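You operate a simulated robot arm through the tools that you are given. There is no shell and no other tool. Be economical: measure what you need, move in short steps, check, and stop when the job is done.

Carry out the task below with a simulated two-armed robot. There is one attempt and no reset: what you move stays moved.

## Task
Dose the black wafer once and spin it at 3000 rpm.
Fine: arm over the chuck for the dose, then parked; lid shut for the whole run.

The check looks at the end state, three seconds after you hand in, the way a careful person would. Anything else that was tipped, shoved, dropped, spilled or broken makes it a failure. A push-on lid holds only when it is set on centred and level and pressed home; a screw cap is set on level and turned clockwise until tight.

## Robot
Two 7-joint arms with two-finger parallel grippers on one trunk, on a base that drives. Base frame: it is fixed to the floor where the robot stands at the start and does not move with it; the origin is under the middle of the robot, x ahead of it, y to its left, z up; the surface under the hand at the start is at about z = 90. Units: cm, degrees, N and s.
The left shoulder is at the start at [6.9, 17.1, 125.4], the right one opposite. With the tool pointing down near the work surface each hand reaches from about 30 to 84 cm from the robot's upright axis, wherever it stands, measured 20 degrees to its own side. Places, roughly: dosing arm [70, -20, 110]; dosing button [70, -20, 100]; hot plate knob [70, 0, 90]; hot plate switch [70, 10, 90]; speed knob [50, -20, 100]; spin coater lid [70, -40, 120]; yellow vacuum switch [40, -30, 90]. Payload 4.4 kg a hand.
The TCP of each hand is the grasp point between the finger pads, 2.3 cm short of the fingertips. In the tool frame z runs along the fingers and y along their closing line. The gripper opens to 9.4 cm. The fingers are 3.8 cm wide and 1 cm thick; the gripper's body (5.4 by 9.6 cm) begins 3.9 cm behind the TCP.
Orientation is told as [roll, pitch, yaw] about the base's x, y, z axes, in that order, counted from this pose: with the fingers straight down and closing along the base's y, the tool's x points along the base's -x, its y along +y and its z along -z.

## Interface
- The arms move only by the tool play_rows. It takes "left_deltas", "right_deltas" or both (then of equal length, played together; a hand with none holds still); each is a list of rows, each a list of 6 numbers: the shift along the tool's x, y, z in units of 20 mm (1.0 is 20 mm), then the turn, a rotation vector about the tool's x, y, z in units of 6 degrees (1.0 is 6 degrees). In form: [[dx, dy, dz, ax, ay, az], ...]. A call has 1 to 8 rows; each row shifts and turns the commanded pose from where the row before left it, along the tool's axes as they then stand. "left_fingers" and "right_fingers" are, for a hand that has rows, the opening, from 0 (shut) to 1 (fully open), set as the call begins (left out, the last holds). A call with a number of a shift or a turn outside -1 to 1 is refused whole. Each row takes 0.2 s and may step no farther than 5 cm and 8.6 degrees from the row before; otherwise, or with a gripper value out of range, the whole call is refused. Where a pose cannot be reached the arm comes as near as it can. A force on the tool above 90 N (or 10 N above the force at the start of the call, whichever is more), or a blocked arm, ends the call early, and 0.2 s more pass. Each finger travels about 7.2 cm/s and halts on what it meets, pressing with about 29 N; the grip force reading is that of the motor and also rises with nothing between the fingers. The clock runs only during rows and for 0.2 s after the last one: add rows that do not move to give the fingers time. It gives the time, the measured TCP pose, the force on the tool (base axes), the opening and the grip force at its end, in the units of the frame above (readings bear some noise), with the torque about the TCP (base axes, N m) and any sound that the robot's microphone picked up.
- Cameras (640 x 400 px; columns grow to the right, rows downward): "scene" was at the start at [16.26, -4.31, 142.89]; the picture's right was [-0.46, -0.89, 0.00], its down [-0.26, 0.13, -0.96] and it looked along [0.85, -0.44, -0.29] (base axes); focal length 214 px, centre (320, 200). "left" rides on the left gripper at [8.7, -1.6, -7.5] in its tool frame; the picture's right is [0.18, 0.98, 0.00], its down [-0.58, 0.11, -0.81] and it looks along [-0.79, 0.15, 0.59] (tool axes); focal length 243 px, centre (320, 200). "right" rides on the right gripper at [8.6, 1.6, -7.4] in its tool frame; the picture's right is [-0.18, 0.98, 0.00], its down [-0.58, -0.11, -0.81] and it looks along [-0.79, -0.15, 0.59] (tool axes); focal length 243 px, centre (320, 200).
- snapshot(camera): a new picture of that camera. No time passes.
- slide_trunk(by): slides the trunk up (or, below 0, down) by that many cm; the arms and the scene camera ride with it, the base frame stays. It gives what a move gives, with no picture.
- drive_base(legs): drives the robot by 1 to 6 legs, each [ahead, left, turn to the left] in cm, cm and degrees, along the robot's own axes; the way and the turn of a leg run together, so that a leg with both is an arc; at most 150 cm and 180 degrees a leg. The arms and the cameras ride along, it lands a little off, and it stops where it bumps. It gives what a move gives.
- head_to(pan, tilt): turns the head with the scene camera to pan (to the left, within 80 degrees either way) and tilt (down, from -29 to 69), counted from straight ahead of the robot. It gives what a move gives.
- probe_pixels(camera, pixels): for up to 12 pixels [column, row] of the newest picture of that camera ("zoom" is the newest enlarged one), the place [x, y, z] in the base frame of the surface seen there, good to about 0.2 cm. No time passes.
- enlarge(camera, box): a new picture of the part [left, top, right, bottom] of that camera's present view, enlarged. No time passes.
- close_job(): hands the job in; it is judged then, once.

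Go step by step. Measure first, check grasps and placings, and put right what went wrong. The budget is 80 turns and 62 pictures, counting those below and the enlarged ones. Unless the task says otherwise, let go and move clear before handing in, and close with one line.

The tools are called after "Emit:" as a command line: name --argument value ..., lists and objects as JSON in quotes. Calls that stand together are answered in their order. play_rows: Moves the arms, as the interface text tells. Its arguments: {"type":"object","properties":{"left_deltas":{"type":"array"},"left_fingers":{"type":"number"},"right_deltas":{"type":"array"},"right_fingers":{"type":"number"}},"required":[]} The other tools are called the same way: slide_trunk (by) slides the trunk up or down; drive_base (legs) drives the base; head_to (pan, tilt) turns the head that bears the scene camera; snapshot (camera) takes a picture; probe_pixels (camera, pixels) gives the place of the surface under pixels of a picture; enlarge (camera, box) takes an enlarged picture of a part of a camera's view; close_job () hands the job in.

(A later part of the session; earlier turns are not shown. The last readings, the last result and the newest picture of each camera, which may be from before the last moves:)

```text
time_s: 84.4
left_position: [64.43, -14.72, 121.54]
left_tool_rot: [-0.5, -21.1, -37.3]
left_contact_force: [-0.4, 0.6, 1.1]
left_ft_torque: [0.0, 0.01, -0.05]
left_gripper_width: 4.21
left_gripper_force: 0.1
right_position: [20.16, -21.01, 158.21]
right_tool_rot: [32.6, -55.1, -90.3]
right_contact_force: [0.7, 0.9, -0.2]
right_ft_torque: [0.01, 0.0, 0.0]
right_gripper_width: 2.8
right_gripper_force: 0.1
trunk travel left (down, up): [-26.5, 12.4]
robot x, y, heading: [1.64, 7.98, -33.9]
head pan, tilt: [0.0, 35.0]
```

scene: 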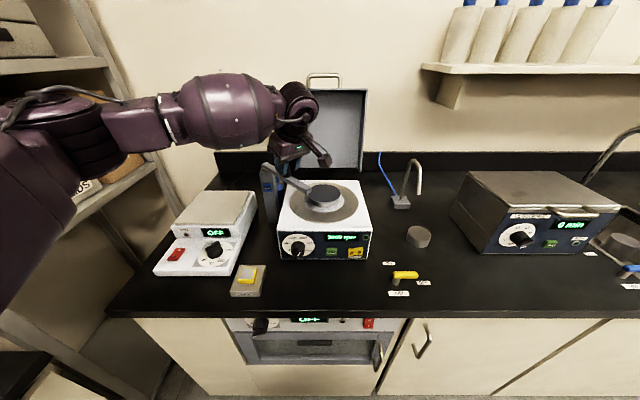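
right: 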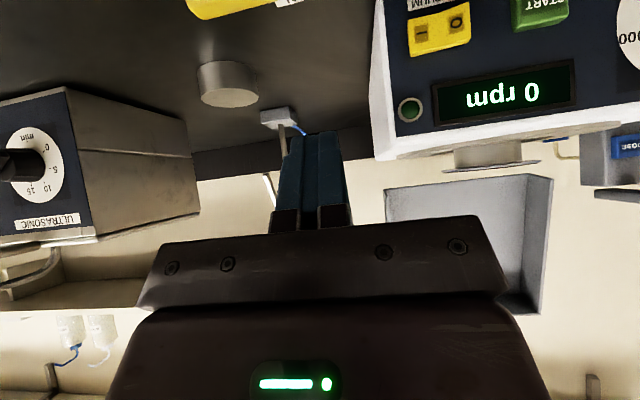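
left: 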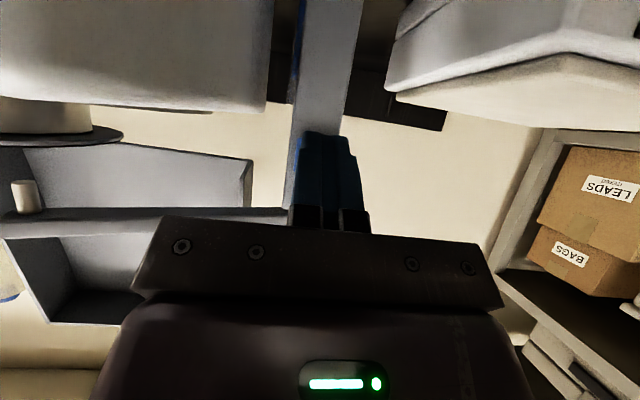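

I'm back at the reference pose. I'll swing around at height and come down over the knob.

Emit:
play_rows --left_deltas '[[-0.049, -0.522, 0.02, -0.367, 0, -0.93], [-0.049, -0.522, 0.02, -0.367, 0, -0.93], [-0.049, -0.522, 0.02, -0.367, 0, -0.93], [-0.049, -0.522, 0.02, -0.367, 0, -0.93], [-0.049, -0.522, 0.02, -0.367, 0, -0.93], [-0.049, -0.522, 0.02, -0.367, 0, -0.93], [-0.049, -0.522, 0.02, -0.367, 0, -0.93], [-0.049, -0.522, 0.02, -0.367, 0, -0.93]]'

Emit:
play_rows --left_deltas '[[-0.049, -0.522, 0.02, -0.367, 0, -0.93], [-0.049, -0.522, 0.02, -0.367, 0, -0.93], [-0.049, -0.522, 0.02, -0.367, 0, -0.93], [-0.049, -0.522, 0.02, -0.367, 0, -0.93], [-0.02, -0.235, 0.01, -0.165, 0, -0.42], [0.367, 0, 0.93, 0, 0, 0]]'

Emit:
enlarge --camera "left" --box '[180, 0, 460, 240]'

```text
time_s: 86.2
left_position: [62.97, -22.82, 121.68]
left_tool_rot: [0.0, -20.8, 10.5]
left_contact_force: [-0.4, 0.4, 0.7]
left_ft_torque: [0.04, 0.0, 0.04]
left_gripper_width: 4.24
left_gripper_force: 0.2
right_position: [20.28, -21.14, 158.03]
right_tool_rot: [32.6, -55.0, -90.2]
right_contact_force: [0.1, 0.3, 1.3]
right_ft_torque: [0.03, 0.05, -0.04]
right_gripper_width: 2.82
right_gripper_force: 0.1
trunk travel left (down, up): [-26.5, 12.4]
robot x, y, heading: [1.67, 7.73, -33.9]
head pan, tilt: [0.0, 35.0]
```

```text
time_s: 87.6
left_position: [65.11, -26.85, 119.57]
left_tool_rot: [0.4, -20.7, 36.9]
left_contact_force: [-0.2, -0.4, 0.4]
left_ft_torque: [-0.04, 0.0, -0.02]
left_gripper_width: 4.25
left_gripper_force: 0.1
right_position: [20.33, -21.19, 157.97]
right_tool_rot: [32.5, -55.2, -90.1]
right_contact_force: [-0.2, 0.5, -0.2]
right_ft_torque: [-0.03, 0.03, 0.01]
right_gripper_width: 2.85
right_gripper_force: 0.0
trunk travel left (down, up): [-26.5, 12.4]
robot x, y, heading: [1.45, 7.77, -33.9]
head pan, tilt: [0.0, 35.0]
```

```text
1.67 times, centred on (320, 120) of left
```

zoom: 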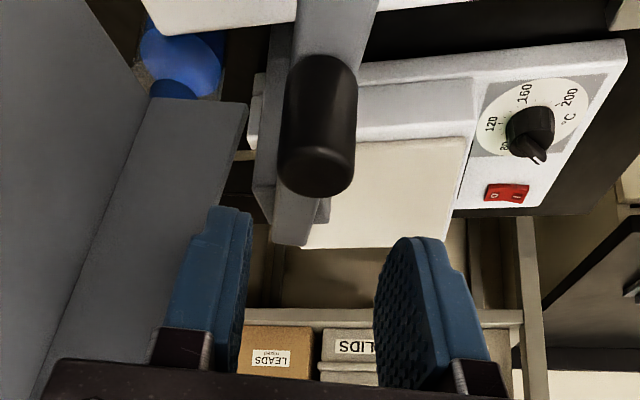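

The knob is centred between the fingers. I'll go down, narrow the gap, and swing the arm back to its parked place.

Emit:
play_rows --left_deltas '[[0.367, 0, 0.93, 0, 0, 0], [0.367, 0, 0.93, 0, 0, 0]]'

Emit:
play_rows --left_deltas '[[0, 0, 0, 0, 0, 0], [0, 0, 0, 0, 0, 0], [0.02, 0.235, -0.01, 0.165, 0, 0.42], [0.049, 0.522, -0.02, 0.367, 0, 0.93], [0.049, 0.522, -0.02, 0.367, 0, 0.93], [0.049, 0.522, -0.02, 0.367, 0, 0.93], [0.049, 0.522, -0.02, 0.367, 0, 0.93], [0.049, 0.522, -0.02, 0.367, 0, 0.93]]' --left_fingers 0.28

Emit:
play_rows --left_deltas '[[0.049, 0.522, -0.02, 0.367, 0, 0.93], [0.049, 0.522, -0.02, 0.367, 0, 0.93], [0.049, 0.522, -0.02, 0.367, 0, 0.93], [0.049, 0.522, -0.02, 0.367, 0, 0.93], [0.049, 0.522, -0.02, 0.367, 0, 0.93], [0.049, 0.522, -0.02, 0.367, 0, 0.93], [0.049, 0.522, -0.02, 0.367, 0, 0.93]]'

Emit:
enlarge --camera "scene" --box '[230, 100, 410, 270]'

```text
time_s: 88.2
left_position: [64.91, -27.06, 115.48]
left_tool_rot: [0.2, -20.9, 36.9]
left_contact_force: [0.5, 0.3, -0.3]
left_ft_torque: [0.01, -0.01, -0.03]
left_gripper_width: 4.24
left_gripper_force: 0.2
right_position: [20.24, -21.01, 158.06]
right_tool_rot: [32.6, -55.1, -90.1]
right_contact_force: [-0.1, 0.0, 0.5]
right_ft_torque: [-0.01, -0.01, 0.01]
right_gripper_width: 2.81
right_gripper_force: 0.0
trunk travel left (down, up): [-26.5, 12.4]
robot x, y, heading: [1.77, 7.88, -34.0]
head pan, tilt: [0.0, 35.0]
```

```text
time_s: 90.0
left_position: [62.3, -22.0, 115.45]
left_tool_rot: [-0.3, -20.8, 4.3]
left_contact_force: [0.1, -0.2, -0.1]
left_ft_torque: [0.0, -0.03, -0.02]
left_gripper_width: 2.67
left_gripper_force: 0.0
right_position: [20.18, -21.14, 158.03]
right_tool_rot: [32.5, -55.1, -90.2]
right_contact_force: [-0.1, 0.6, -0.7]
right_ft_torque: [-0.01, -0.01, 0.0]
right_gripper_width: 2.83
right_gripper_force: 0.1
trunk travel left (down, up): [-26.5, 12.4]
robot x, y, heading: [1.21, 7.56, -33.9]
head pan, tilt: [0.0, 35.0]
```

```text
time_s: 91.6
left_position: [63.13, -14.88, 115.55]
left_tool_rot: [-0.6, -21.1, -37.5]
left_contact_force: [0.3, 1.4, -0.3]
left_ft_torque: [-0.02, 0.01, 0.02]
left_gripper_width: 2.7
left_gripper_force: 0.7
right_position: [20.31, -20.89, 158.02]
right_tool_rot: [32.5, -55.1, -90.1]
right_contact_force: [1.0, -0.1, 0.4]
right_ft_torque: [-0.02, 0.01, -0.01]
right_gripper_width: 2.83
right_gripper_force: 0.2
trunk travel left (down, up): [-26.5, 12.4]
robot x, y, heading: [1.45, 7.51, -33.9]
head pan, tilt: [0.0, 35.0]
```

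```text
2.35 times, centred on (320, 185) of scene
```

zoom: 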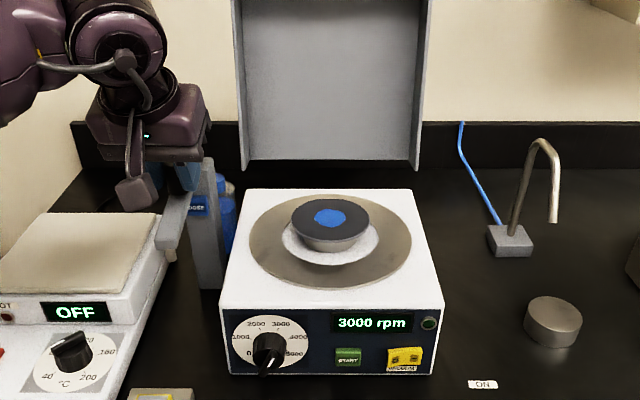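

The arm is almost parked. I'll push a further 0.9 cm left to take up finger slack, then lift off.

Emit:
play_rows --left_deltas '[[0, 0.25, 0, 0, 0, 0], [0, 0.2, 0, 0, 0, 0], [0, -0.15, 0, 0, 0, 0], [-0.367, 0, -0.93, 0, 0, 0], [-0.367, 0, -0.93, 0, 0, 0], [-0.367, 0, -0.93, 0, 0, 0], [-0.367, 0, -0.93, 0, 0, 0], [-0.367, 0, -0.93, 0, 0, 0]]'

Emit:
snapshot --camera "scene"

Emit:
probe_pixels --camera "scene" --pixels '[[266, 195], [290, 90], [360, 93], [325, 75], [325, 92], [325, 170], [355, 170], [288, 165]]'

```text
time_s: 93.4
left_position: [63.61, -14.31, 125.52]
left_tool_rot: [-0.6, -21.1, -37.4]
left_contact_force: [-0.3, 0.3, -0.2]
left_ft_torque: [-0.03, 0.01, -0.05]
left_gripper_width: 2.62
left_gripper_force: 0.1
right_position: [20.1, -21.09, 158.09]
right_tool_rot: [32.7, -55.1, -90.2]
right_contact_force: [-1.0, -0.3, -0.5]
right_ft_torque: [0.05, -0.01, -0.03]
right_gripper_width: 2.8
right_gripper_force: 0.0
trunk travel left (down, up): [-26.5, 12.4]
robot x, y, heading: [1.45, 7.96, -33.8]
head pan, tilt: [0.0, 35.0]
```

```text
7 pictures are left
```

scene: 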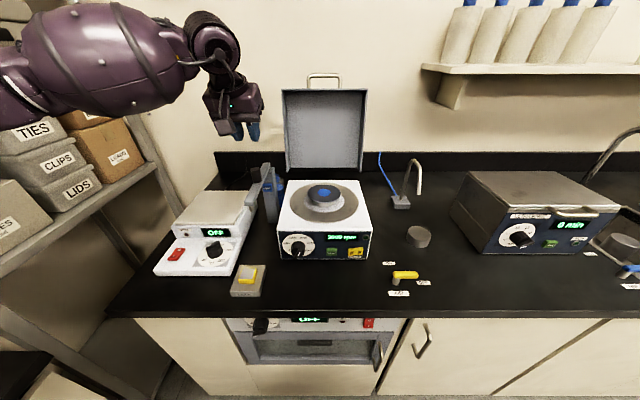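

```text
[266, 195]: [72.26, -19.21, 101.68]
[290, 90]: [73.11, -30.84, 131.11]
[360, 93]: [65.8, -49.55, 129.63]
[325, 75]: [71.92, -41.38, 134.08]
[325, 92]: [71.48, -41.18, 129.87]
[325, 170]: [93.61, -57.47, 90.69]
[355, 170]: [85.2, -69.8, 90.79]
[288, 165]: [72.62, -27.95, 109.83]
```

The arm is parked as it was and the dose is intact. Now the lid: I'll take a close look at its handle, because I want to grip the bar and lower the lid under control.

Emit:
enlarge --camera "scene" --box '[275, 65, 375, 125]'

Emit:
probe_pixels --camera "zoom" --pixels '[[310, 60], [310, 55], [218, 85], [402, 85], [310, 150], [310, 190], [60, 170], [560, 170], [310, 165], [250, 58]]'

```text
6.40 times, centred on (325, 95) of scene
```

zoom: 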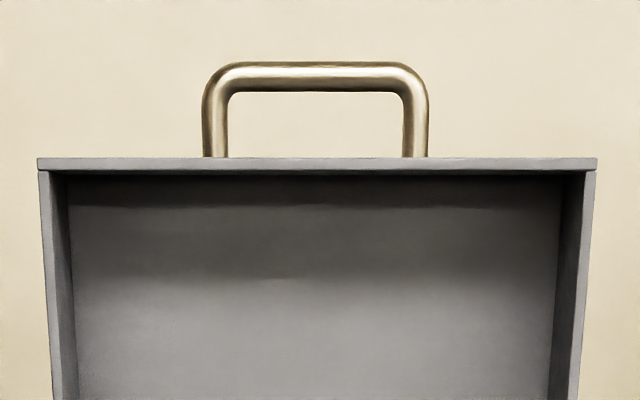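

```text
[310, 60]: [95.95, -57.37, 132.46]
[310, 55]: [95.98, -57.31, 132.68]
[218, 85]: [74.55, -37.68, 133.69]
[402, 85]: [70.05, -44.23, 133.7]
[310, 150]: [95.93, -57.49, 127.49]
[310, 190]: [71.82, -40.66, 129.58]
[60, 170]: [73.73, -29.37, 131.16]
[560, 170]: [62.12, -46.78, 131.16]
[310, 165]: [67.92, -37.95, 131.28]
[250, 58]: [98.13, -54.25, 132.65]
```

The bar is at F 82.8, L 6.45, z 134.1, with room inside the loop for a finger. I'll bring the left hand up and roll it 90° so the fingers close front-to-back across the bar.

Emit:
play_rows --left_deltas '[[0, 0, -0.7, 0, 0, 1], [0, 0, -0.7, 0, 0, 1], [0, 0, -0.7, 0, 0, 1], [0, 0, -0.7, 0, 0, 1], [0, 0, -0.7, 0, 0, 1], [0, 0, -0.7, 0, 0, 1], [0, 0, -0.7, 0, 0, 1], [0, 0, -0.7, 0, 0, 1]]' --left_fingers 0.4

Emit:
play_rows --left_deltas '[[0, 0, -0.2, 0, 0, 1], [0, 0, -0.2, 0, 0, 1], [0, 0, -0.2, 0, 0, 1], [0, 0, 0, 0, 0, 1], [0, 0, 0, 0, 0, 1], [0, 0, 0, 0, 0, 1], [0, 0, 0, 0, 0, 1]]'

Emit:
play_rows --left_deltas '[[-1, 0, 0, -0.83, 0, 0], [-1, 0, 0, -0.83, 0, 0], [-1, 0, 0, -0.83, 0, 0], [-1, 0, 0, -0.83, 0, 0]]'

```text
time_s: 95.2
left_position: [60.57, -11.8, 135.96]
left_tool_rot: [15.6, -14.4, -87.5]
left_contact_force: [-0.4, 0.5, -0.2]
left_ft_torque: [0.0, -0.02, 0.03]
left_gripper_width: 3.76
left_gripper_force: 0.1
right_position: [20.2, -20.98, 158.08]
right_tool_rot: [32.6, -55.2, -90.2]
right_contact_force: [0.4, 0.2, -0.1]
right_ft_torque: [0.01, 0.03, -0.03]
right_gripper_width: 2.8
right_gripper_force: 0.1
trunk travel left (down, up): [-26.5, 12.4]
robot x, y, heading: [1.22, 8.05, -33.7]
head pan, tilt: [0.0, 35.0]
```

```text
time_s: 96.8
left_position: [60.6, -11.9, 135.98]
left_tool_rot: [15.6, -14.4, -87.6]
left_contact_force: [-0.6, -0.7, 0.1]
left_ft_torque: [0.0, -0.01, 0.0]
left_gripper_width: 3.75
left_gripper_force: 0.1
left hand out of reach, approached as far as the arm can: row 1, 2, 3, 4, 5, 6, 7
right_position: [20.2, -21.17, 158.04]
right_tool_rot: [32.6, -55.1, -90.2]
right_contact_force: [0.2, 0.5, 0.0]
right_ft_torque: [0.02, 0.0, 0.02]
right_gripper_width: 2.82
right_gripper_force: 0.0
trunk travel left (down, up): [-26.5, 12.4]
robot x, y, heading: [1.33, 7.91, -33.9]
head pan, tilt: [0.0, 35.0]
```

```text
time_s: 97.8
left_position: [60.91, -19.61, 138.05]
left_tool_rot: [35.6, -14.3, -87.5]
left_contact_force: [-0.1, -0.3, 0.1]
left_ft_torque: [0.01, 0.02, 0.02]
left_gripper_width: 3.76
left_gripper_force: 0.1
right_position: [20.24, -21.09, 157.99]
right_tool_rot: [32.7, -55.2, -90.2]
right_contact_force: [0.6, 0.0, 0.3]
right_ft_torque: [0.0, -0.03, 0.02]
right_gripper_width: 2.83
right_gripper_force: 0.0
trunk travel left (down, up): [-26.5, 12.4]
robot x, y, heading: [1.31, 7.78, -33.6]
head pan, tilt: [0.0, 35.0]
```

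The left wrist stops at about +48° in this direction, so I'll roll it the other way, to -90°, where there is more range.

Emit:
play_rows --left_deltas '[[0, 0, 0, 0, 0, -1], [0, 0, 0, 0, 0, -1], [0, 0, 0, 0, 0, -1], [0, 0, 0, 0, 0, -1], [0, 0, 0, 0, 0, -1], [0, 0, 0, 0, 0, -1], [0, 0, 0, 0, 0, -1], [0, 0, 0, 0, 0, -1]]'

Emit:
play_rows --left_deltas '[[0, 0, 0, 0, 0, -1], [0, 0, 0, 0, 0, -1], [0, 0, 0, 0, 0, -1], [0, 0, 0, 0, 0, -1], [0, 0, 0, 0, 0, -1], [0, 0, 0, 0, 0, -1], [0, 0, 0, 0, 0, -1], [0, 0, 0, 0, 0, -1]]'

Emit:
play_rows --left_deltas '[[0, 0, 0, 0, 0, -1], [0, 0, 0, 0, 0, -1], [0, 0, 0, 0, 0, -1], [0, 0, 0, 0, 0, -1], [0, 0, 0, 0, 0, -1], [0, 0, 0, 0, 0, -1]]'

```text
time_s: 99.6
left_position: [60.93, -19.53, 137.89]
left_tool_rot: [13.6, -35.8, -39.2]
left_contact_force: [0.2, 0.5, -0.5]
left_ft_torque: [0.03, -0.01, -0.02]
left_gripper_width: 3.78
left_gripper_force: 0.0
right_position: [20.13, -21.09, 157.91]
right_tool_rot: [32.7, -55.1, -90.1]
right_contact_force: [0.4, -0.5, 0.0]
right_ft_torque: [-0.01, -0.01, 0.02]
right_gripper_width: 2.81
right_gripper_force: 0.0
trunk travel left (down, up): [-26.5, 12.4]
robot x, y, heading: [1.43, 7.87, -33.7]
head pan, tilt: [0.0, 35.0]
```

```text
time_s: 101.4
left_position: [60.92, -19.68, 137.85]
left_tool_rot: [-21.3, -32.2, 19.5]
left_contact_force: [0.0, -0.2, -0.1]
left_ft_torque: [0.01, 0.0, 0.0]
left_gripper_width: 3.76
left_gripper_force: 0.1
right_position: [20.2, -21.13, 158.15]
right_tool_rot: [32.6, -55.2, -90.1]
right_contact_force: [-0.6, 0.5, -0.4]
right_ft_torque: [0.06, 0.01, 0.02]
right_gripper_width: 2.83
right_gripper_force: 0.1
trunk travel left (down, up): [-26.5, 12.4]
robot x, y, heading: [1.23, 7.65, -34.0]
head pan, tilt: [0.0, 35.0]
```

```text
time_s: 102.8
left_position: [60.9, -19.49, 137.89]
left_tool_rot: [-35.5, -14.5, 53.9]
left_contact_force: [0.2, 0.0, 0.0]
left_ft_torque: [0.03, -0.02, 0.01]
left_gripper_width: 3.76
left_gripper_force: 0.0
right_position: [20.19, -21.0, 157.98]
right_tool_rot: [32.6, -55.1, -90.1]
right_contact_force: [-0.1, 0.2, 0.7]
right_ft_torque: [-0.03, -0.03, -0.02]
right_gripper_width: 2.84
right_gripper_force: 0.1
trunk travel left (down, up): [-26.5, 12.4]
robot x, y, heading: [1.26, 8.01, -33.8]
head pan, tilt: [0.0, 35.0]
```

Rolled as wanted. I'll correct the residual 14° lean and move to just above and in front of the handle bar.

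Emit:
play_rows --left_deltas '[[0, 0, 0, 0.03, 0.65, -0.47], [0, 0, 0, 0.03, 0.65, -0.47], [0, 0, 0, 0.03, 0.65, -0.47]]'

Emit:
play_rows --left_deltas '[[0.72, -0.96, 0.63, 0, 0, 0], [0.72, -0.96, 0.63, 0, 0, 0], [0.72, -0.96, 0.63, 0, 0, 0], [0.72, -0.96, 0.63, 0, 0, 0], [0.72, -0.96, 0.63, 0, 0, 0], [0.72, -0.96, 0.63, 0, 0, 0], [0.72, -0.96, 0.63, 0, 0, 0], [0.72, -0.96, 0.63, 0, 0, 0]]'

```text
time_s: 103.6
left_position: [61.03, -19.53, 137.92]
left_tool_rot: [-36.0, -0.2, 53.8]
left_contact_force: [0.9, 0.7, 0.5]
left_ft_torque: [0.0, 0.01, -0.02]
left_gripper_width: 3.75
left_gripper_force: 0.1
right_position: [20.21, -20.97, 158.05]
right_tool_rot: [32.6, -55.0, -90.0]
right_contact_force: [0.1, 0.4, 0.2]
right_ft_torque: [-0.03, 0.0, 0.01]
right_gripper_width: 2.81
right_gripper_force: 0.0
trunk travel left (down, up): [-26.5, 12.4]
robot x, y, heading: [1.69, 7.56, -34.1]
head pan, tilt: [0.0, 35.0]
```

```text
time_s: 105.4
left_position: [68.48, -39.57, 138.52]
left_tool_rot: [-36.1, -0.4, 53.8]
left_contact_force: [-0.6, 0.2, -1.1]
left_ft_torque: [0.02, -0.01, 0.05]
left_gripper_width: 3.76
left_gripper_force: 0.0
left hand out of reach, approached as far as the arm can: row 8
right_position: [20.03, -21.34, 158.05]
right_tool_rot: [32.9, -55.0, -90.3]
right_contact_force: [-0.8, -1.2, -0.6]
right_ft_torque: [0.04, 0.02, 0.04]
right_gripper_width: 2.8
right_gripper_force: 0.0
trunk travel left (down, up): [-26.5, 12.4]
robot x, y, heading: [1.4, 7.94, -33.9]
head pan, tilt: [0.0, 35.0]
```

The hand is about 3 cm short at the reach limit. I'll drive the base 5 cm forward and 1 cm left; the fingertips stay above the bar.

Emit:
drive_base --legs '[[5, 1, 0]]'

Emit:
snapshot --camera "left"

Emit:
probe_pixels --camera "left" --pixels '[[320, 100], [320, 60], [320, 140]]'

```text
time_s: 106.3
left_position: [73.54, -41.31, 138.4]
left_tool_rot: [-35.9, -0.1, 53.9]
left_contact_force: [0.5, -0.8, -0.1]
left_ft_torque: [0.03, 0.01, -0.02]
left_gripper_width: 3.72
left_gripper_force: 0.0
right_position: [24.86, -23.03, 158.03]
right_tool_rot: [32.5, -55.1, -90.1]
right_contact_force: [-0.5, 0.3, 0.4]
right_ft_torque: [0.02, 0.03, -0.02]
right_gripper_width: 2.8
right_gripper_force: 0.0
trunk travel left (down, up): [-26.5, 12.4]
robot x, y, heading: [5.72, 5.75, -33.8]
head pan, tilt: [0.0, 35.0]
```

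```text
5 pictures are left
```

left: 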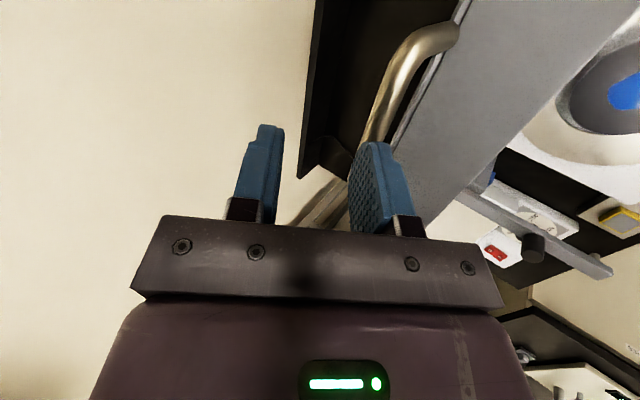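

```text
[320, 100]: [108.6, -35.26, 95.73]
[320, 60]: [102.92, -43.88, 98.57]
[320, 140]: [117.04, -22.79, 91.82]
```

The bar lies on the robot side of the gap, as computed. I'll rise a little, step back, and come in along the tool axis with a narrower opening.

Emit:
play_rows --left_deltas '[[0, -0.588, -0.809, 0, 0, 0], [0.07, 0.78, -0.3, 0, 0, 0], [0.07, 0.78, -0.3, 0, 0, 0], [0.07, 0.78, -0.3, 0, 0, 0], [0, 0, 0.75, 0, 0, 0], [0, 0, 0.75, 0, 0, 0]]' --left_fingers 0.28

Emit:
play_rows --left_deltas '[[0, 0, 0.4, 0, 0, 0], [0, 0, 0.35, 0, 0, 0]]'

Emit:
enlarge --camera "left" --box '[180, 0, 520, 240]'

```text
time_s: 107.7
left_position: [70.39, -39.07, 136.19]
left_tool_rot: [-36.0, -0.2, 53.9]
left_contact_force: [-0.9, 0.1, 0.3]
left_ft_torque: [0.02, 0.02, 0.0]
left_gripper_width: 2.63
left_gripper_force: 0.0
left hand out of reach, approached as far as the arm can: row 1
right_position: [24.89, -23.13, 158.06]
right_tool_rot: [32.7, -55.0, -90.1]
right_contact_force: [0.4, 0.0, -0.6]
right_ft_torque: [0.01, 0.05, 0.01]
right_gripper_width: 2.78
right_gripper_force: 0.1
trunk travel left (down, up): [-26.5, 12.4]
robot x, y, heading: [5.95, 5.91, -34.0]
head pan, tilt: [0.0, 35.0]
```

```text
time_s: 108.3
left_position: [70.78, -39.35, 135.58]
left_tool_rot: [-36.3, -0.2, 54.0]
left_contact_force: [-7.4, 7.2, 13.5]
left_ft_torque: [0.04, -0.33, 0.3]
left_gripper_width: 2.68
left_gripper_force: 0.1
right_position: [24.6, -22.78, 158.09]
right_tool_rot: [33.0, -55.2, -90.5]
right_contact_force: [-0.2, -0.8, 0.4]
right_ft_torque: [-0.04, -0.03, 0.01]
right_gripper_width: 2.83
right_gripper_force: 0.0
trunk travel left (down, up): [-26.5, 12.4]
robot x, y, heading: [5.82, 6.19, -33.8]
head pan, tilt: [0.0, 35.0]
```

```text
1.67 times, centred on (350, 120) of left
```

zoom: 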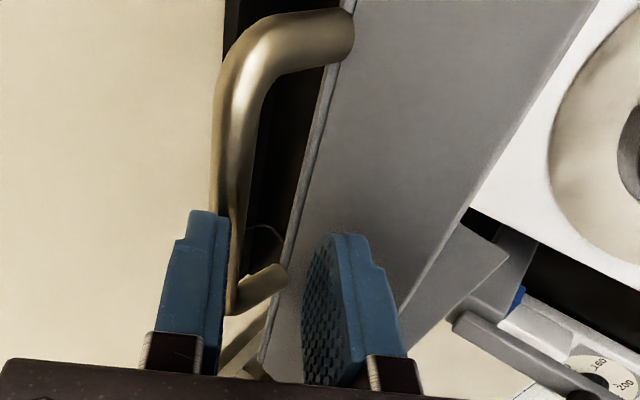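

The rear finger touches the bar because the hand is about 0.8 cm too far to the front-low side. I'll back off slightly, shift, re-enter and close.

Emit:
play_rows --left_deltas '[[0, 0, -0.6, 0, 0, 0], [0.2, -0.42, 0, 0, 0, 0], [0, 0, 0.5, 0, 0, 0], [0, 0, 0.45, 0, 0, 0]]'

Emit:
play_rows --left_deltas '[[0, 0, 0, 0, 0, 0], [0, 0, 0, 0, 0, 0]]' --left_fingers 0

```text
time_s: 109.3
left_position: [71.69, -40.64, 134.85]
left_tool_rot: [-36.0, -0.2, 53.9]
left_contact_force: [0.1, -0.2, 0.2]
left_ft_torque: [0.01, 0.01, 0.01]
left_gripper_width: 2.64
left_gripper_force: 0.1
right_position: [24.9, -23.0, 158.05]
right_tool_rot: [32.6, -55.1, -90.2]
right_contact_force: [-0.6, -0.4, 0.6]
right_ft_torque: [0.0, -0.01, 0.03]
right_gripper_width: 2.82
right_gripper_force: 0.0
trunk travel left (down, up): [-26.5, 12.4]
robot x, y, heading: [5.79, 6.02, -34.0]
head pan, tilt: [0.0, 35.0]
```

```text
time_s: 109.9
left_position: [71.7, -40.59, 135.07]
left_tool_rot: [-36.2, 0.1, 54.0]
left_contact_force: [-0.4, -2.6, 9.8]
left_ft_torque: [-1.14, 0.57, 1.28]
left_gripper_width: 1.19
left_gripper_force: 45.1
right_position: [24.82, -22.99, 158.08]
right_tool_rot: [32.7, -55.1, -90.1]
right_contact_force: [0.0, 0.2, 0.8]
right_ft_torque: [-0.02, -0.01, 0.02]
right_gripper_width: 2.83
right_gripper_force: 0.0
trunk travel left (down, up): [-26.5, 12.4]
robot x, y, heading: [5.93, 5.99, -33.9]
head pan, tilt: [0.0, 35.0]
```

The bar is gripped at 1.19 cm width. I'll start swinging the lid forward along its arc (hinge ≈ F 79.8, z 106.8), four short steps, then check forces.

Emit:
play_rows --left_deltas '[[0, 0.731, -0.62, 0, 0, 0], [0, 0.772, -0.568, 0, 0, 0], [0, 0.81, -0.512, 0, 0, 0], [0, 0.845, -0.454, 0, 0, 0]]'

```text
time_s: 110.9
left_position: [65.07, -36.09, 135.01]
left_tool_rot: [-36.3, 0.0, 53.8]
left_contact_force: [-8.3, -5.5, 25.6]
left_ft_torque: [-1.34, 0.77, 0.91]
left_gripper_width: 1.23
left_gripper_force: 45.0
right_position: [24.43, -22.8, 158.2]
right_tool_rot: [32.8, -55.1, -90.4]
right_contact_force: [0.3, 0.0, 0.9]
right_ft_torque: [0.03, 0.0, 0.0]
right_gripper_width: 2.8
right_gripper_force: 0.2
trunk travel left (down, up): [-26.5, 12.4]
robot x, y, heading: [5.92, 6.06, -34.1]
head pan, tilt: [0.0, 35.0]
```

The lid moves with the hand; a 25 N upward force says the hinge sits further forward than assumed. I'll correct the arc centre and continue.

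Emit:
play_rows --left_deltas '[[0, 0.818, -0.595, 0, 0, 0], [0, 0.935, -0.41, 0, 0, 0], [0, 0.962, -0.344, 0, 0, 0], [0, 0.983, -0.277, 0, 0, 0], [0, 1, -0.208, 0, 0, 0]]'

```text
time_s: 112.1
left_position: [57.5, -30.92, 131.88]
left_tool_rot: [-35.8, -0.2, 53.7]
left_contact_force: [-15.1, -29.5, -7.5]
left_ft_torque: [-1.43, 1.02, 0.83]
left_gripper_width: 1.27
left_gripper_force: 45.1
right_position: [24.7, -23.6, 157.94]
right_tool_rot: [32.6, -54.8, -90.3]
right_contact_force: [0.2, -1.2, -0.7]
right_ft_torque: [-0.01, 0.0, 0.03]
right_gripper_width: 2.83
right_gripper_force: 0.1
trunk travel left (down, up): [-26.5, 12.4]
robot x, y, heading: [6.2, 6.13, -33.9]
head pan, tilt: [0.0, 35.0]
```

The lid follows its arc. A sideways force of about 33 N to the right tells me to drift slightly right, and I'll refit the arc and go on.

Emit:
play_rows --left_deltas '[[0.15, 1, -0.113, 0, 0, 0], [0.04, 1, -0.036, 0, 0, 0], [0.03, 1, 0.04, 0, 0, 0], [0.03, 1, 0.115, 0, 0, 0]]'

```text
time_s: 113.1
left_position: [52.37, -27.45, 127.26]
left_tool_rot: [-35.9, -0.3, 54.0]
left_contact_force: [-0.2, -24.5, -13.4]
left_ft_torque: [-1.2, 0.68, 1.1]
left_gripper_width: 1.26
left_gripper_force: 45.7
right_position: [24.95, -23.44, 157.8]
right_tool_rot: [32.6, -54.9, -90.1]
right_contact_force: [0.1, -0.3, 0.2]
right_ft_torque: [-0.02, -0.02, -0.01]
right_gripper_width: 2.81
right_gripper_force: 0.1
trunk travel left (down, up): [-26.5, 12.4]
robot x, y, heading: [6.06, 5.82, -33.8]
head pan, tilt: [0.0, 35.0]
```

The lid is about halfway down and the refit radius is 26.3 cm. Continuing, with small lateral relief.

Emit:
play_rows --left_deltas '[[0.1, 0.95, 0.315, 0, 0, 0], [0.03, 0.945, 0.287, 0, 0, 0], [0.03, 0.919, 0.359, 0, 0, 0], [0.03, 0.89, 0.424, 0, 0, 0], [0.03, 0.857, 0.49, 0, 0, 0]]'

```text
time_s: 114.3
left_position: [47.64, -24.16, 118.97]
left_tool_rot: [-36.1, -0.2, 53.9]
left_contact_force: [-0.1, 2.1, 0.1]
left_ft_torque: [-1.28, 0.87, 0.96]
left_gripper_width: 1.28
left_gripper_force: 45.5
right_position: [24.87, -22.86, 158.13]
right_tool_rot: [32.6, -55.0, -90.1]
right_contact_force: [0.2, -0.5, 0.4]
right_ft_torque: [-0.03, 0.01, -0.01]
right_gripper_width: 2.82
right_gripper_force: 0.0
trunk travel left (down, up): [-26.5, 12.4]
robot x, y, heading: [6.08, 6.05, -33.9]
head pan, tilt: [0.0, 35.0]
5 turns are left
```

Forces are near zero and the lid is about 17° from shut. I'll finish lowering it, release, move clear and look.

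Emit:
play_rows --left_deltas '[[0.02, 0.818, 0.554, 0, 0, 0], [0.02, 0.773, 0.614, 0, 0, 0], [0.02, 0.724, 0.669, 0, 0, 0], [0.02, 0.673, 0.722, 0, 0, 0]]'

Emit:
play_rows --left_deltas '[[0, 0, 0, 0, 0, 0], [0, 0, 0, 0, 0, 0], [0, 0, -1, 0, 0, 0], [0, 0, -1, 0, 0, 0], [0.4, 0.94, -0.69, 0, 0, 0], [0.4, 0.94, -0.69, 0, 0, 0], [0.4, 0.94, -0.69, 0, 0, 0]]' --left_fingers 0.3

Emit:
snapshot --camera "scene"

Emit:
probe_pixels --camera "scene" --pixels '[[325, 205], [300, 215], [350, 215], [325, 185], [330, 250], [320, 165], [332, 238], [325, 225]]'

```text
time_s: 115.3
left_position: [46.25, -22.99, 111.2]
left_tool_rot: [-36.0, -0.2, 53.9]
left_contact_force: [0.4, 5.3, 0.4]
left_ft_torque: [-1.18, 0.83, 1.01]
left_gripper_width: 1.31
left_gripper_force: 45.0
right_position: [24.77, -22.94, 157.95]
right_tool_rot: [32.6, -55.1, -90.1]
right_contact_force: [0.5, 0.4, -0.6]
right_ft_torque: [-0.01, 0.03, -0.02]
right_gripper_width: 2.82
right_gripper_force: 0.0
trunk travel left (down, up): [-26.5, 12.4]
robot x, y, heading: [6.15, 6.26, -33.9]
head pan, tilt: [0.0, 35.0]
```

```text
time_s: 116.9
left_position: [37.13, -19.76, 114.7]
left_tool_rot: [-35.9, -0.2, 53.9]
left_contact_force: [-0.8, -0.4, -0.3]
left_ft_torque: [0.01, -0.02, 0.01]
left_gripper_width: 2.81
left_gripper_force: 0.2
right_position: [24.73, -22.95, 158.1]
right_tool_rot: [32.7, -55.1, -90.2]
right_contact_force: [-0.2, -0.1, -0.6]
right_ft_torque: [-0.01, -0.03, 0.01]
right_gripper_width: 2.83
right_gripper_force: 0.1
trunk travel left (down, up): [-26.5, 12.4]
robot x, y, heading: [6.04, 5.91, -33.8]
head pan, tilt: [0.0, 35.0]
```

```text
3 pictures are left
```

scene: 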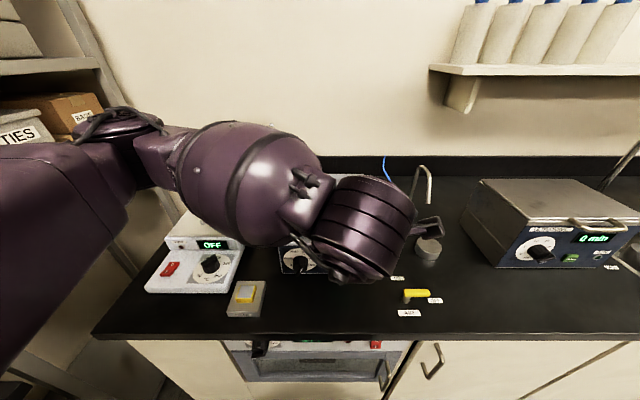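

```text
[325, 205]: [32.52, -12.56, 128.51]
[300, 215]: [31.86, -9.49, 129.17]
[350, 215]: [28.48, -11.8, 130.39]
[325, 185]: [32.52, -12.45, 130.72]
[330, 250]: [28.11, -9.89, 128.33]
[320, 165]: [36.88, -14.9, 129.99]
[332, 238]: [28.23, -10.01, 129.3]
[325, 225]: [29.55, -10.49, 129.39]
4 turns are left
```

The lid is no longer upright. I'll back the base off 14 cm for arm room, extend and descend with shut fingers in front of START, then check the lid and button with the hand camera before pressing.

Emit:
drive_base --legs '[[-14, 0, 0]]'

Emit:
play_rows --left_deltas '[[0.02, -0.92, 0.67, 0, 0, 0], [0.02, -0.92, 0.67, 0, 0, 0], [0.02, -0.92, 0.67, 0, 0, 0], [0.02, -0.92, 0.67, 0, 0, 0], [0.02, -0.92, 0.67, 0, 0, 0], [0.02, -0.92, 0.67, 0, 0, 0], [0.02, -0.92, 0.67, 0, 0, 0], [0.02, -0.92, 0.67, 0, 0, 0]]' --left_fingers 0

Emit:
play_rows --left_deltas '[[0, 0.684, 0.94, 0, 0, 0], [0, 0.684, 0.94, 0, 0, 0], [0, 0.684, 0.94, 0, 0, 0], [0, 0.684, 0.94, 0, 0, 0], [0, 0.684, 0.94, 0, 0, 0], [0, 0.684, 0.94, 0, 0, 0], [0, 0.684, 0.94, 0, 0, 0], [0, 0.684, 0.94, 0, 0, 0]]'

Emit:
snapshot --camera "scene"

Emit:
probe_pixels --camera "scene" --pixels '[[300, 150], [320, 150], [340, 150], [280, 160], [350, 160], [360, 170], [300, 165], [330, 165], [370, 150], [290, 175], [360, 190], [345, 140]]'

```text
time_s: 118.2
left_position: [25.61, -11.83, 114.62]
left_tool_rot: [-36.0, -0.2, 53.9]
left_contact_force: [-0.4, -0.3, 0.8]
left_ft_torque: [0.02, 0.02, 0.02]
left_gripper_width: 2.83
left_gripper_force: 0.1
right_position: [13.27, -15.2, 158.1]
right_tool_rot: [32.8, -55.1, -90.2]
right_contact_force: [-0.7, -0.9, 0.1]
right_ft_torque: [0.01, 0.01, 0.0]
right_gripper_width: 2.83
right_gripper_force: 0.1
trunk travel left (down, up): [-26.5, 12.4]
robot x, y, heading: [-5.72, 13.46, -33.9]
head pan, tilt: [0.0, 35.0]
```

```text
time_s: 120.0
left_position: [40.2, -22.89, 114.55]
left_tool_rot: [-36.0, -0.2, 53.8]
left_contact_force: [0.4, -0.4, -0.7]
left_ft_torque: [0.03, 0.0, -0.02]
left_gripper_width: 0.0
left_gripper_force: 28.9
right_position: [13.23, -15.31, 157.99]
right_tool_rot: [32.6, -55.1, -90.2]
right_contact_force: [-0.1, -0.5, 1.2]
right_ft_torque: [-0.03, 0.03, 0.0]
right_gripper_width: 2.82
right_gripper_force: 0.1
trunk travel left (down, up): [-26.5, 12.4]
robot x, y, heading: [-5.01, 13.24, -33.9]
head pan, tilt: [0.0, 35.0]
```

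```text
time_s: 121.8
left_position: [40.13, -22.93, 95.85]
left_tool_rot: [-36.0, -0.2, 53.9]
left_contact_force: [0.1, -0.4, -0.6]
left_ft_torque: [-0.02, -0.01, -0.02]
left_gripper_width: 0.0
left_gripper_force: 29.4
right_position: [13.43, -15.26, 157.96]
right_tool_rot: [32.6, -55.1, -90.2]
right_contact_force: [0.0, -0.4, -0.1]
right_ft_torque: [0.01, 0.01, -0.01]
right_gripper_width: 2.84
right_gripper_force: 0.1
trunk travel left (down, up): [-26.5, 12.4]
robot x, y, heading: [-5.6, 13.53, -34.0]
head pan, tilt: [0.0, 35.0]
```

```text
2 pictures are left
```

scene: 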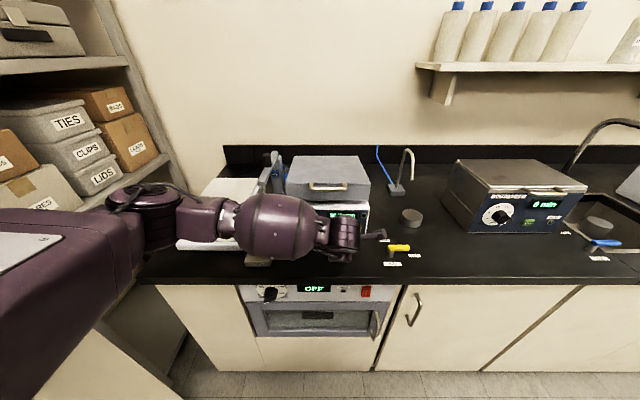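

```text
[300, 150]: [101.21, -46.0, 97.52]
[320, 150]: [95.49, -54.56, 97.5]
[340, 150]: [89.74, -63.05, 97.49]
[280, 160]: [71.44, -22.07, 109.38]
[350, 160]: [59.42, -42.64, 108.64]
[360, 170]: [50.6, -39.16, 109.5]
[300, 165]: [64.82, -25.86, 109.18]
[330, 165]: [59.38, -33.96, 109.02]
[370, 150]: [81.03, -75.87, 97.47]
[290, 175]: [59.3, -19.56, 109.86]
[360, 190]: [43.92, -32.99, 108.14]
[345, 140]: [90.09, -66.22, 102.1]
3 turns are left
```

The lid top rises from z 108.6 at the back to 109.9 at the front, so it is about 5° short of shut. I'll press it fully down from above, return, and then press START once.

Emit:
play_rows --left_deltas '[[0, -0.72, -0.99, 0, 0, 0], [0, -0.72, -0.99, 0, 0, 0], [0, -0.72, -0.99, 0, 0, 0], [0, -0.72, -0.99, 0, 0, 0], [0, -0.72, -0.99, 0, 0, 0], [0, -0.72, -0.99, 0, 0, 0], [0, -0.72, -0.99, 0, 0, 0], [0, -0.72, -0.99, 0, 0, 0]]'

Emit:
play_rows --left_deltas '[[-0.3, -0.935, 0.68, 0, 0, 0], [-0.3, -0.935, 0.68, 0, 0, 0], [-0.3, -0.935, 0.68, 0, 0, 0], [-0.3, -0.935, 0.68, 0, 0, 0], [-0.3, -0.935, 0.68, 0, 0, 0]]'

Emit:
play_rows --left_deltas '[[0, 0.2076, 0.2857, 0, 0, 0], [0, 0.2076, 0.2857, 0, 0, 0], [0, 0.2076, 0.2857, 0, 0, 0], [0, 0.2076, 0.2857, 0, 0, 0], [0, 0.2076, 0.2857, 0, 0, 0], [0, 0.2076, 0.2857, 0, 0, 0], [0, 0.2076, 0.2857, 0, 0, 0], [0, 0.2076, 0.2857, 0, 0, 0]]'

Emit:
play_rows --left_deltas '[[0, -0.72, -0.99, 0, 0, 0], [0, -0.72, -0.99, 0, 0, 0], [0.27, 0.935, -0.68, 0, 0, 0], [0.27, 0.935, -0.68, 0, 0, 0], [0.27, 0.935, -0.68, 0, 0, 0], [0.27, 0.935, -0.68, 0, 0, 0], [0.27, 0.935, -0.68, 0, 0, 0]]'

Emit:
play_rows --left_deltas '[[0, 0.693, 0.953, 0, 0, 0], [0, 0.693, 0.953, 0, 0, 0], [0, 0.693, 0.953, 0, 0, 0], [0, 0.693, 0.953, 0, 0, 0], [0, 0.693, 0.953, 0, 0, 0], [0, 0.693, 0.953, 0, 0, 0], [0, 0.693, 0.953, 0, 0, 0], [0, 0.693, 0.953, 0, 0, 0]]'

Emit:
play_rows --left_deltas '[[0, -0.445, 0.323, 0, 0, 0], [0, -0.445, 0.323, 0, 0, 0], [0, -0.445, 0.323, 0, 0, 0], [0, -0.445, 0.323, 0, 0, 0], [0, -0.445, 0.323, 0, 0, 0], [0, -0.057, 0.041, 0, 0, 0], [0, -0.057, 0.041, 0, 0, 0], [0, -0.057, 0.041, 0, 0, 0]]'

Emit:
play_rows --left_deltas '[[0, 0.675, -0.49, 0, 0, 0], [0, 0.675, -0.49, 0, 0, 0], [0, 0.675, -0.49, 0, 0, 0], [0, 0.675, -0.49, 0, 0, 0], [0, 0.675, -0.49, 0, 0, 0]]'

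Emit:
snapshot --camera "scene"

Emit:
probe_pixels --camera "scene" --pixels '[[280, 160], [350, 160], [360, 170], [300, 165], [330, 165], [290, 175], [340, 175], [360, 190], [345, 215], [352, 205]]'

```text
time_s: 123.6
left_position: [40.17, -22.8, 115.53]
left_tool_rot: [-36.0, -0.2, 53.9]
left_contact_force: [0.5, 0.5, 0.1]
left_ft_torque: [0.0, -0.01, 0.03]
left_gripper_width: 0.0
left_gripper_force: 28.6
right_position: [13.32, -15.2, 157.99]
right_tool_rot: [32.7, -55.0, -90.3]
right_contact_force: [-0.1, 0.0, -0.2]
right_ft_torque: [0.01, 0.0, -0.03]
right_gripper_width: 2.84
right_gripper_force: 0.1
trunk travel left (down, up): [-26.5, 12.4]
robot x, y, heading: [-5.26, 13.59, -34.2]
head pan, tilt: [0.0, 35.0]
```

```text
time_s: 124.8
left_position: [51.11, -27.42, 115.49]
left_tool_rot: [-35.9, -0.1, 53.9]
left_contact_force: [-0.1, -0.4, -0.4]
left_ft_torque: [-0.01, 0.0, 0.03]
left_gripper_width: 0.02
left_gripper_force: 29.2
right_position: [13.32, -15.28, 157.99]
right_tool_rot: [32.6, -55.1, -90.2]
right_contact_force: [0.2, -0.2, -0.7]
right_ft_torque: [0.02, 0.01, 0.01]
right_gripper_width: 2.8
right_gripper_force: 0.0
trunk travel left (down, up): [-26.5, 12.4]
robot x, y, heading: [-5.78, 14.04, -33.8]
head pan, tilt: [0.0, 35.0]
```

```text
time_s: 126.6
left_position: [51.18, -27.19, 110.55]
left_tool_rot: [-36.6, -0.1, 54.0]
left_contact_force: [2.6, -1.1, 25.9]
left_ft_torque: [-0.13, -0.22, 0.01]
left_gripper_width: 0.02
left_gripper_force: 29.4
right_position: [13.0, -15.09, 158.27]
right_tool_rot: [32.7, -55.1, -90.5]
right_contact_force: [-0.4, 0.6, -0.5]
right_ft_torque: [-0.01, 0.03, -0.04]
right_gripper_width: 2.82
right_gripper_force: 0.0
trunk travel left (down, up): [-26.5, 12.4]
robot x, y, heading: [-5.45, 13.83, -33.9]
head pan, tilt: [0.0, 35.0]
```

```text
time_s: 128.2
left_position: [40.21, -22.54, 114.91]
left_tool_rot: [-36.0, -0.2, 53.8]
left_contact_force: [-0.1, 0.8, -0.1]
left_ft_torque: [0.01, -0.04, 0.04]
left_gripper_width: 0.0
left_gripper_force: 29.2
right_position: [13.28, -15.21, 158.06]
right_tool_rot: [32.7, -55.1, -90.2]
right_contact_force: [-0.8, 0.8, 0.0]
right_ft_torque: [-0.02, 0.0, -0.01]
right_gripper_width: 2.83
right_gripper_force: 0.1
trunk travel left (down, up): [-26.5, 12.4]
robot x, y, heading: [-5.59, 13.75, -33.8]
head pan, tilt: [0.0, 35.0]
```

```text
time_s: 130.0
left_position: [40.11, -22.46, 95.74]
left_tool_rot: [-36.0, -0.1, 53.7]
left_contact_force: [0.2, 0.0, 0.3]
left_ft_torque: [0.0, 0.01, 0.0]
left_gripper_width: 0.01
left_gripper_force: 29.5
right_position: [13.3, -15.28, 158.01]
right_tool_rot: [32.5, -55.1, -90.2]
right_contact_force: [-0.1, 0.4, -0.5]
right_ft_torque: [0.03, -0.02, 0.02]
right_gripper_width: 2.83
right_gripper_force: 0.0
trunk travel left (down, up): [-26.5, 12.4]
robot x, y, heading: [-5.37, 13.75, -33.9]
head pan, tilt: [0.0, 35.0]
```

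```text
time_s: 131.8
left_position: [44.93, -25.99, 95.74]
left_tool_rot: [-35.9, -0.2, 53.8]
left_contact_force: [-5.7, 5.3, -0.6]
left_ft_torque: [0.1, 0.06, 0.09]
left_gripper_width: 0.0
left_gripper_force: 28.8
right_position: [13.18, -15.1, 157.97]
right_tool_rot: [32.7, -55.1, -90.2]
right_contact_force: [0.7, 0.3, -0.1]
right_ft_torque: [0.01, 0.02, 0.02]
right_gripper_width: 2.83
right_gripper_force: 0.1
trunk travel left (down, up): [-26.5, 12.4]
robot x, y, heading: [-5.56, 13.51, -34.2]
head pan, tilt: [0.0, 35.0]
heard: click
```

```text
time_s: 133.0
left_position: [38.24, -21.09, 95.83]
left_tool_rot: [-35.9, -0.2, 53.9]
left_contact_force: [-0.5, -0.1, -0.2]
left_ft_torque: [0.0, -0.01, 0.01]
left_gripper_width: 0.01
left_gripper_force: 28.5
right_position: [13.22, -15.16, 158.03]
right_tool_rot: [32.6, -55.2, -90.2]
right_contact_force: [-0.1, 0.4, -0.5]
right_ft_torque: [0.02, -0.01, 0.03]
right_gripper_width: 2.81
right_gripper_force: 0.1
trunk travel left (down, up): [-26.5, 12.4]
robot x, y, heading: [-5.52, 13.37, -33.9]
head pan, tilt: [0.0, 35.0]
```

```text
1 pictures are left
```

scene: 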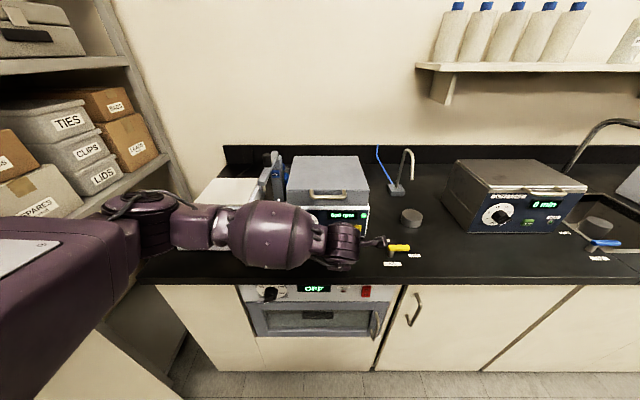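

```text
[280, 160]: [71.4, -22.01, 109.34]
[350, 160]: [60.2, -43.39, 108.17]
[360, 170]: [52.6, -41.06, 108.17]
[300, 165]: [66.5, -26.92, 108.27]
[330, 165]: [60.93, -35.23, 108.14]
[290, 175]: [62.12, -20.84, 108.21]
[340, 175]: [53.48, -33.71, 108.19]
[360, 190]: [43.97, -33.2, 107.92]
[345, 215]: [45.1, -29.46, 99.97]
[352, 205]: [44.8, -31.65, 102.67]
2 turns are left
```

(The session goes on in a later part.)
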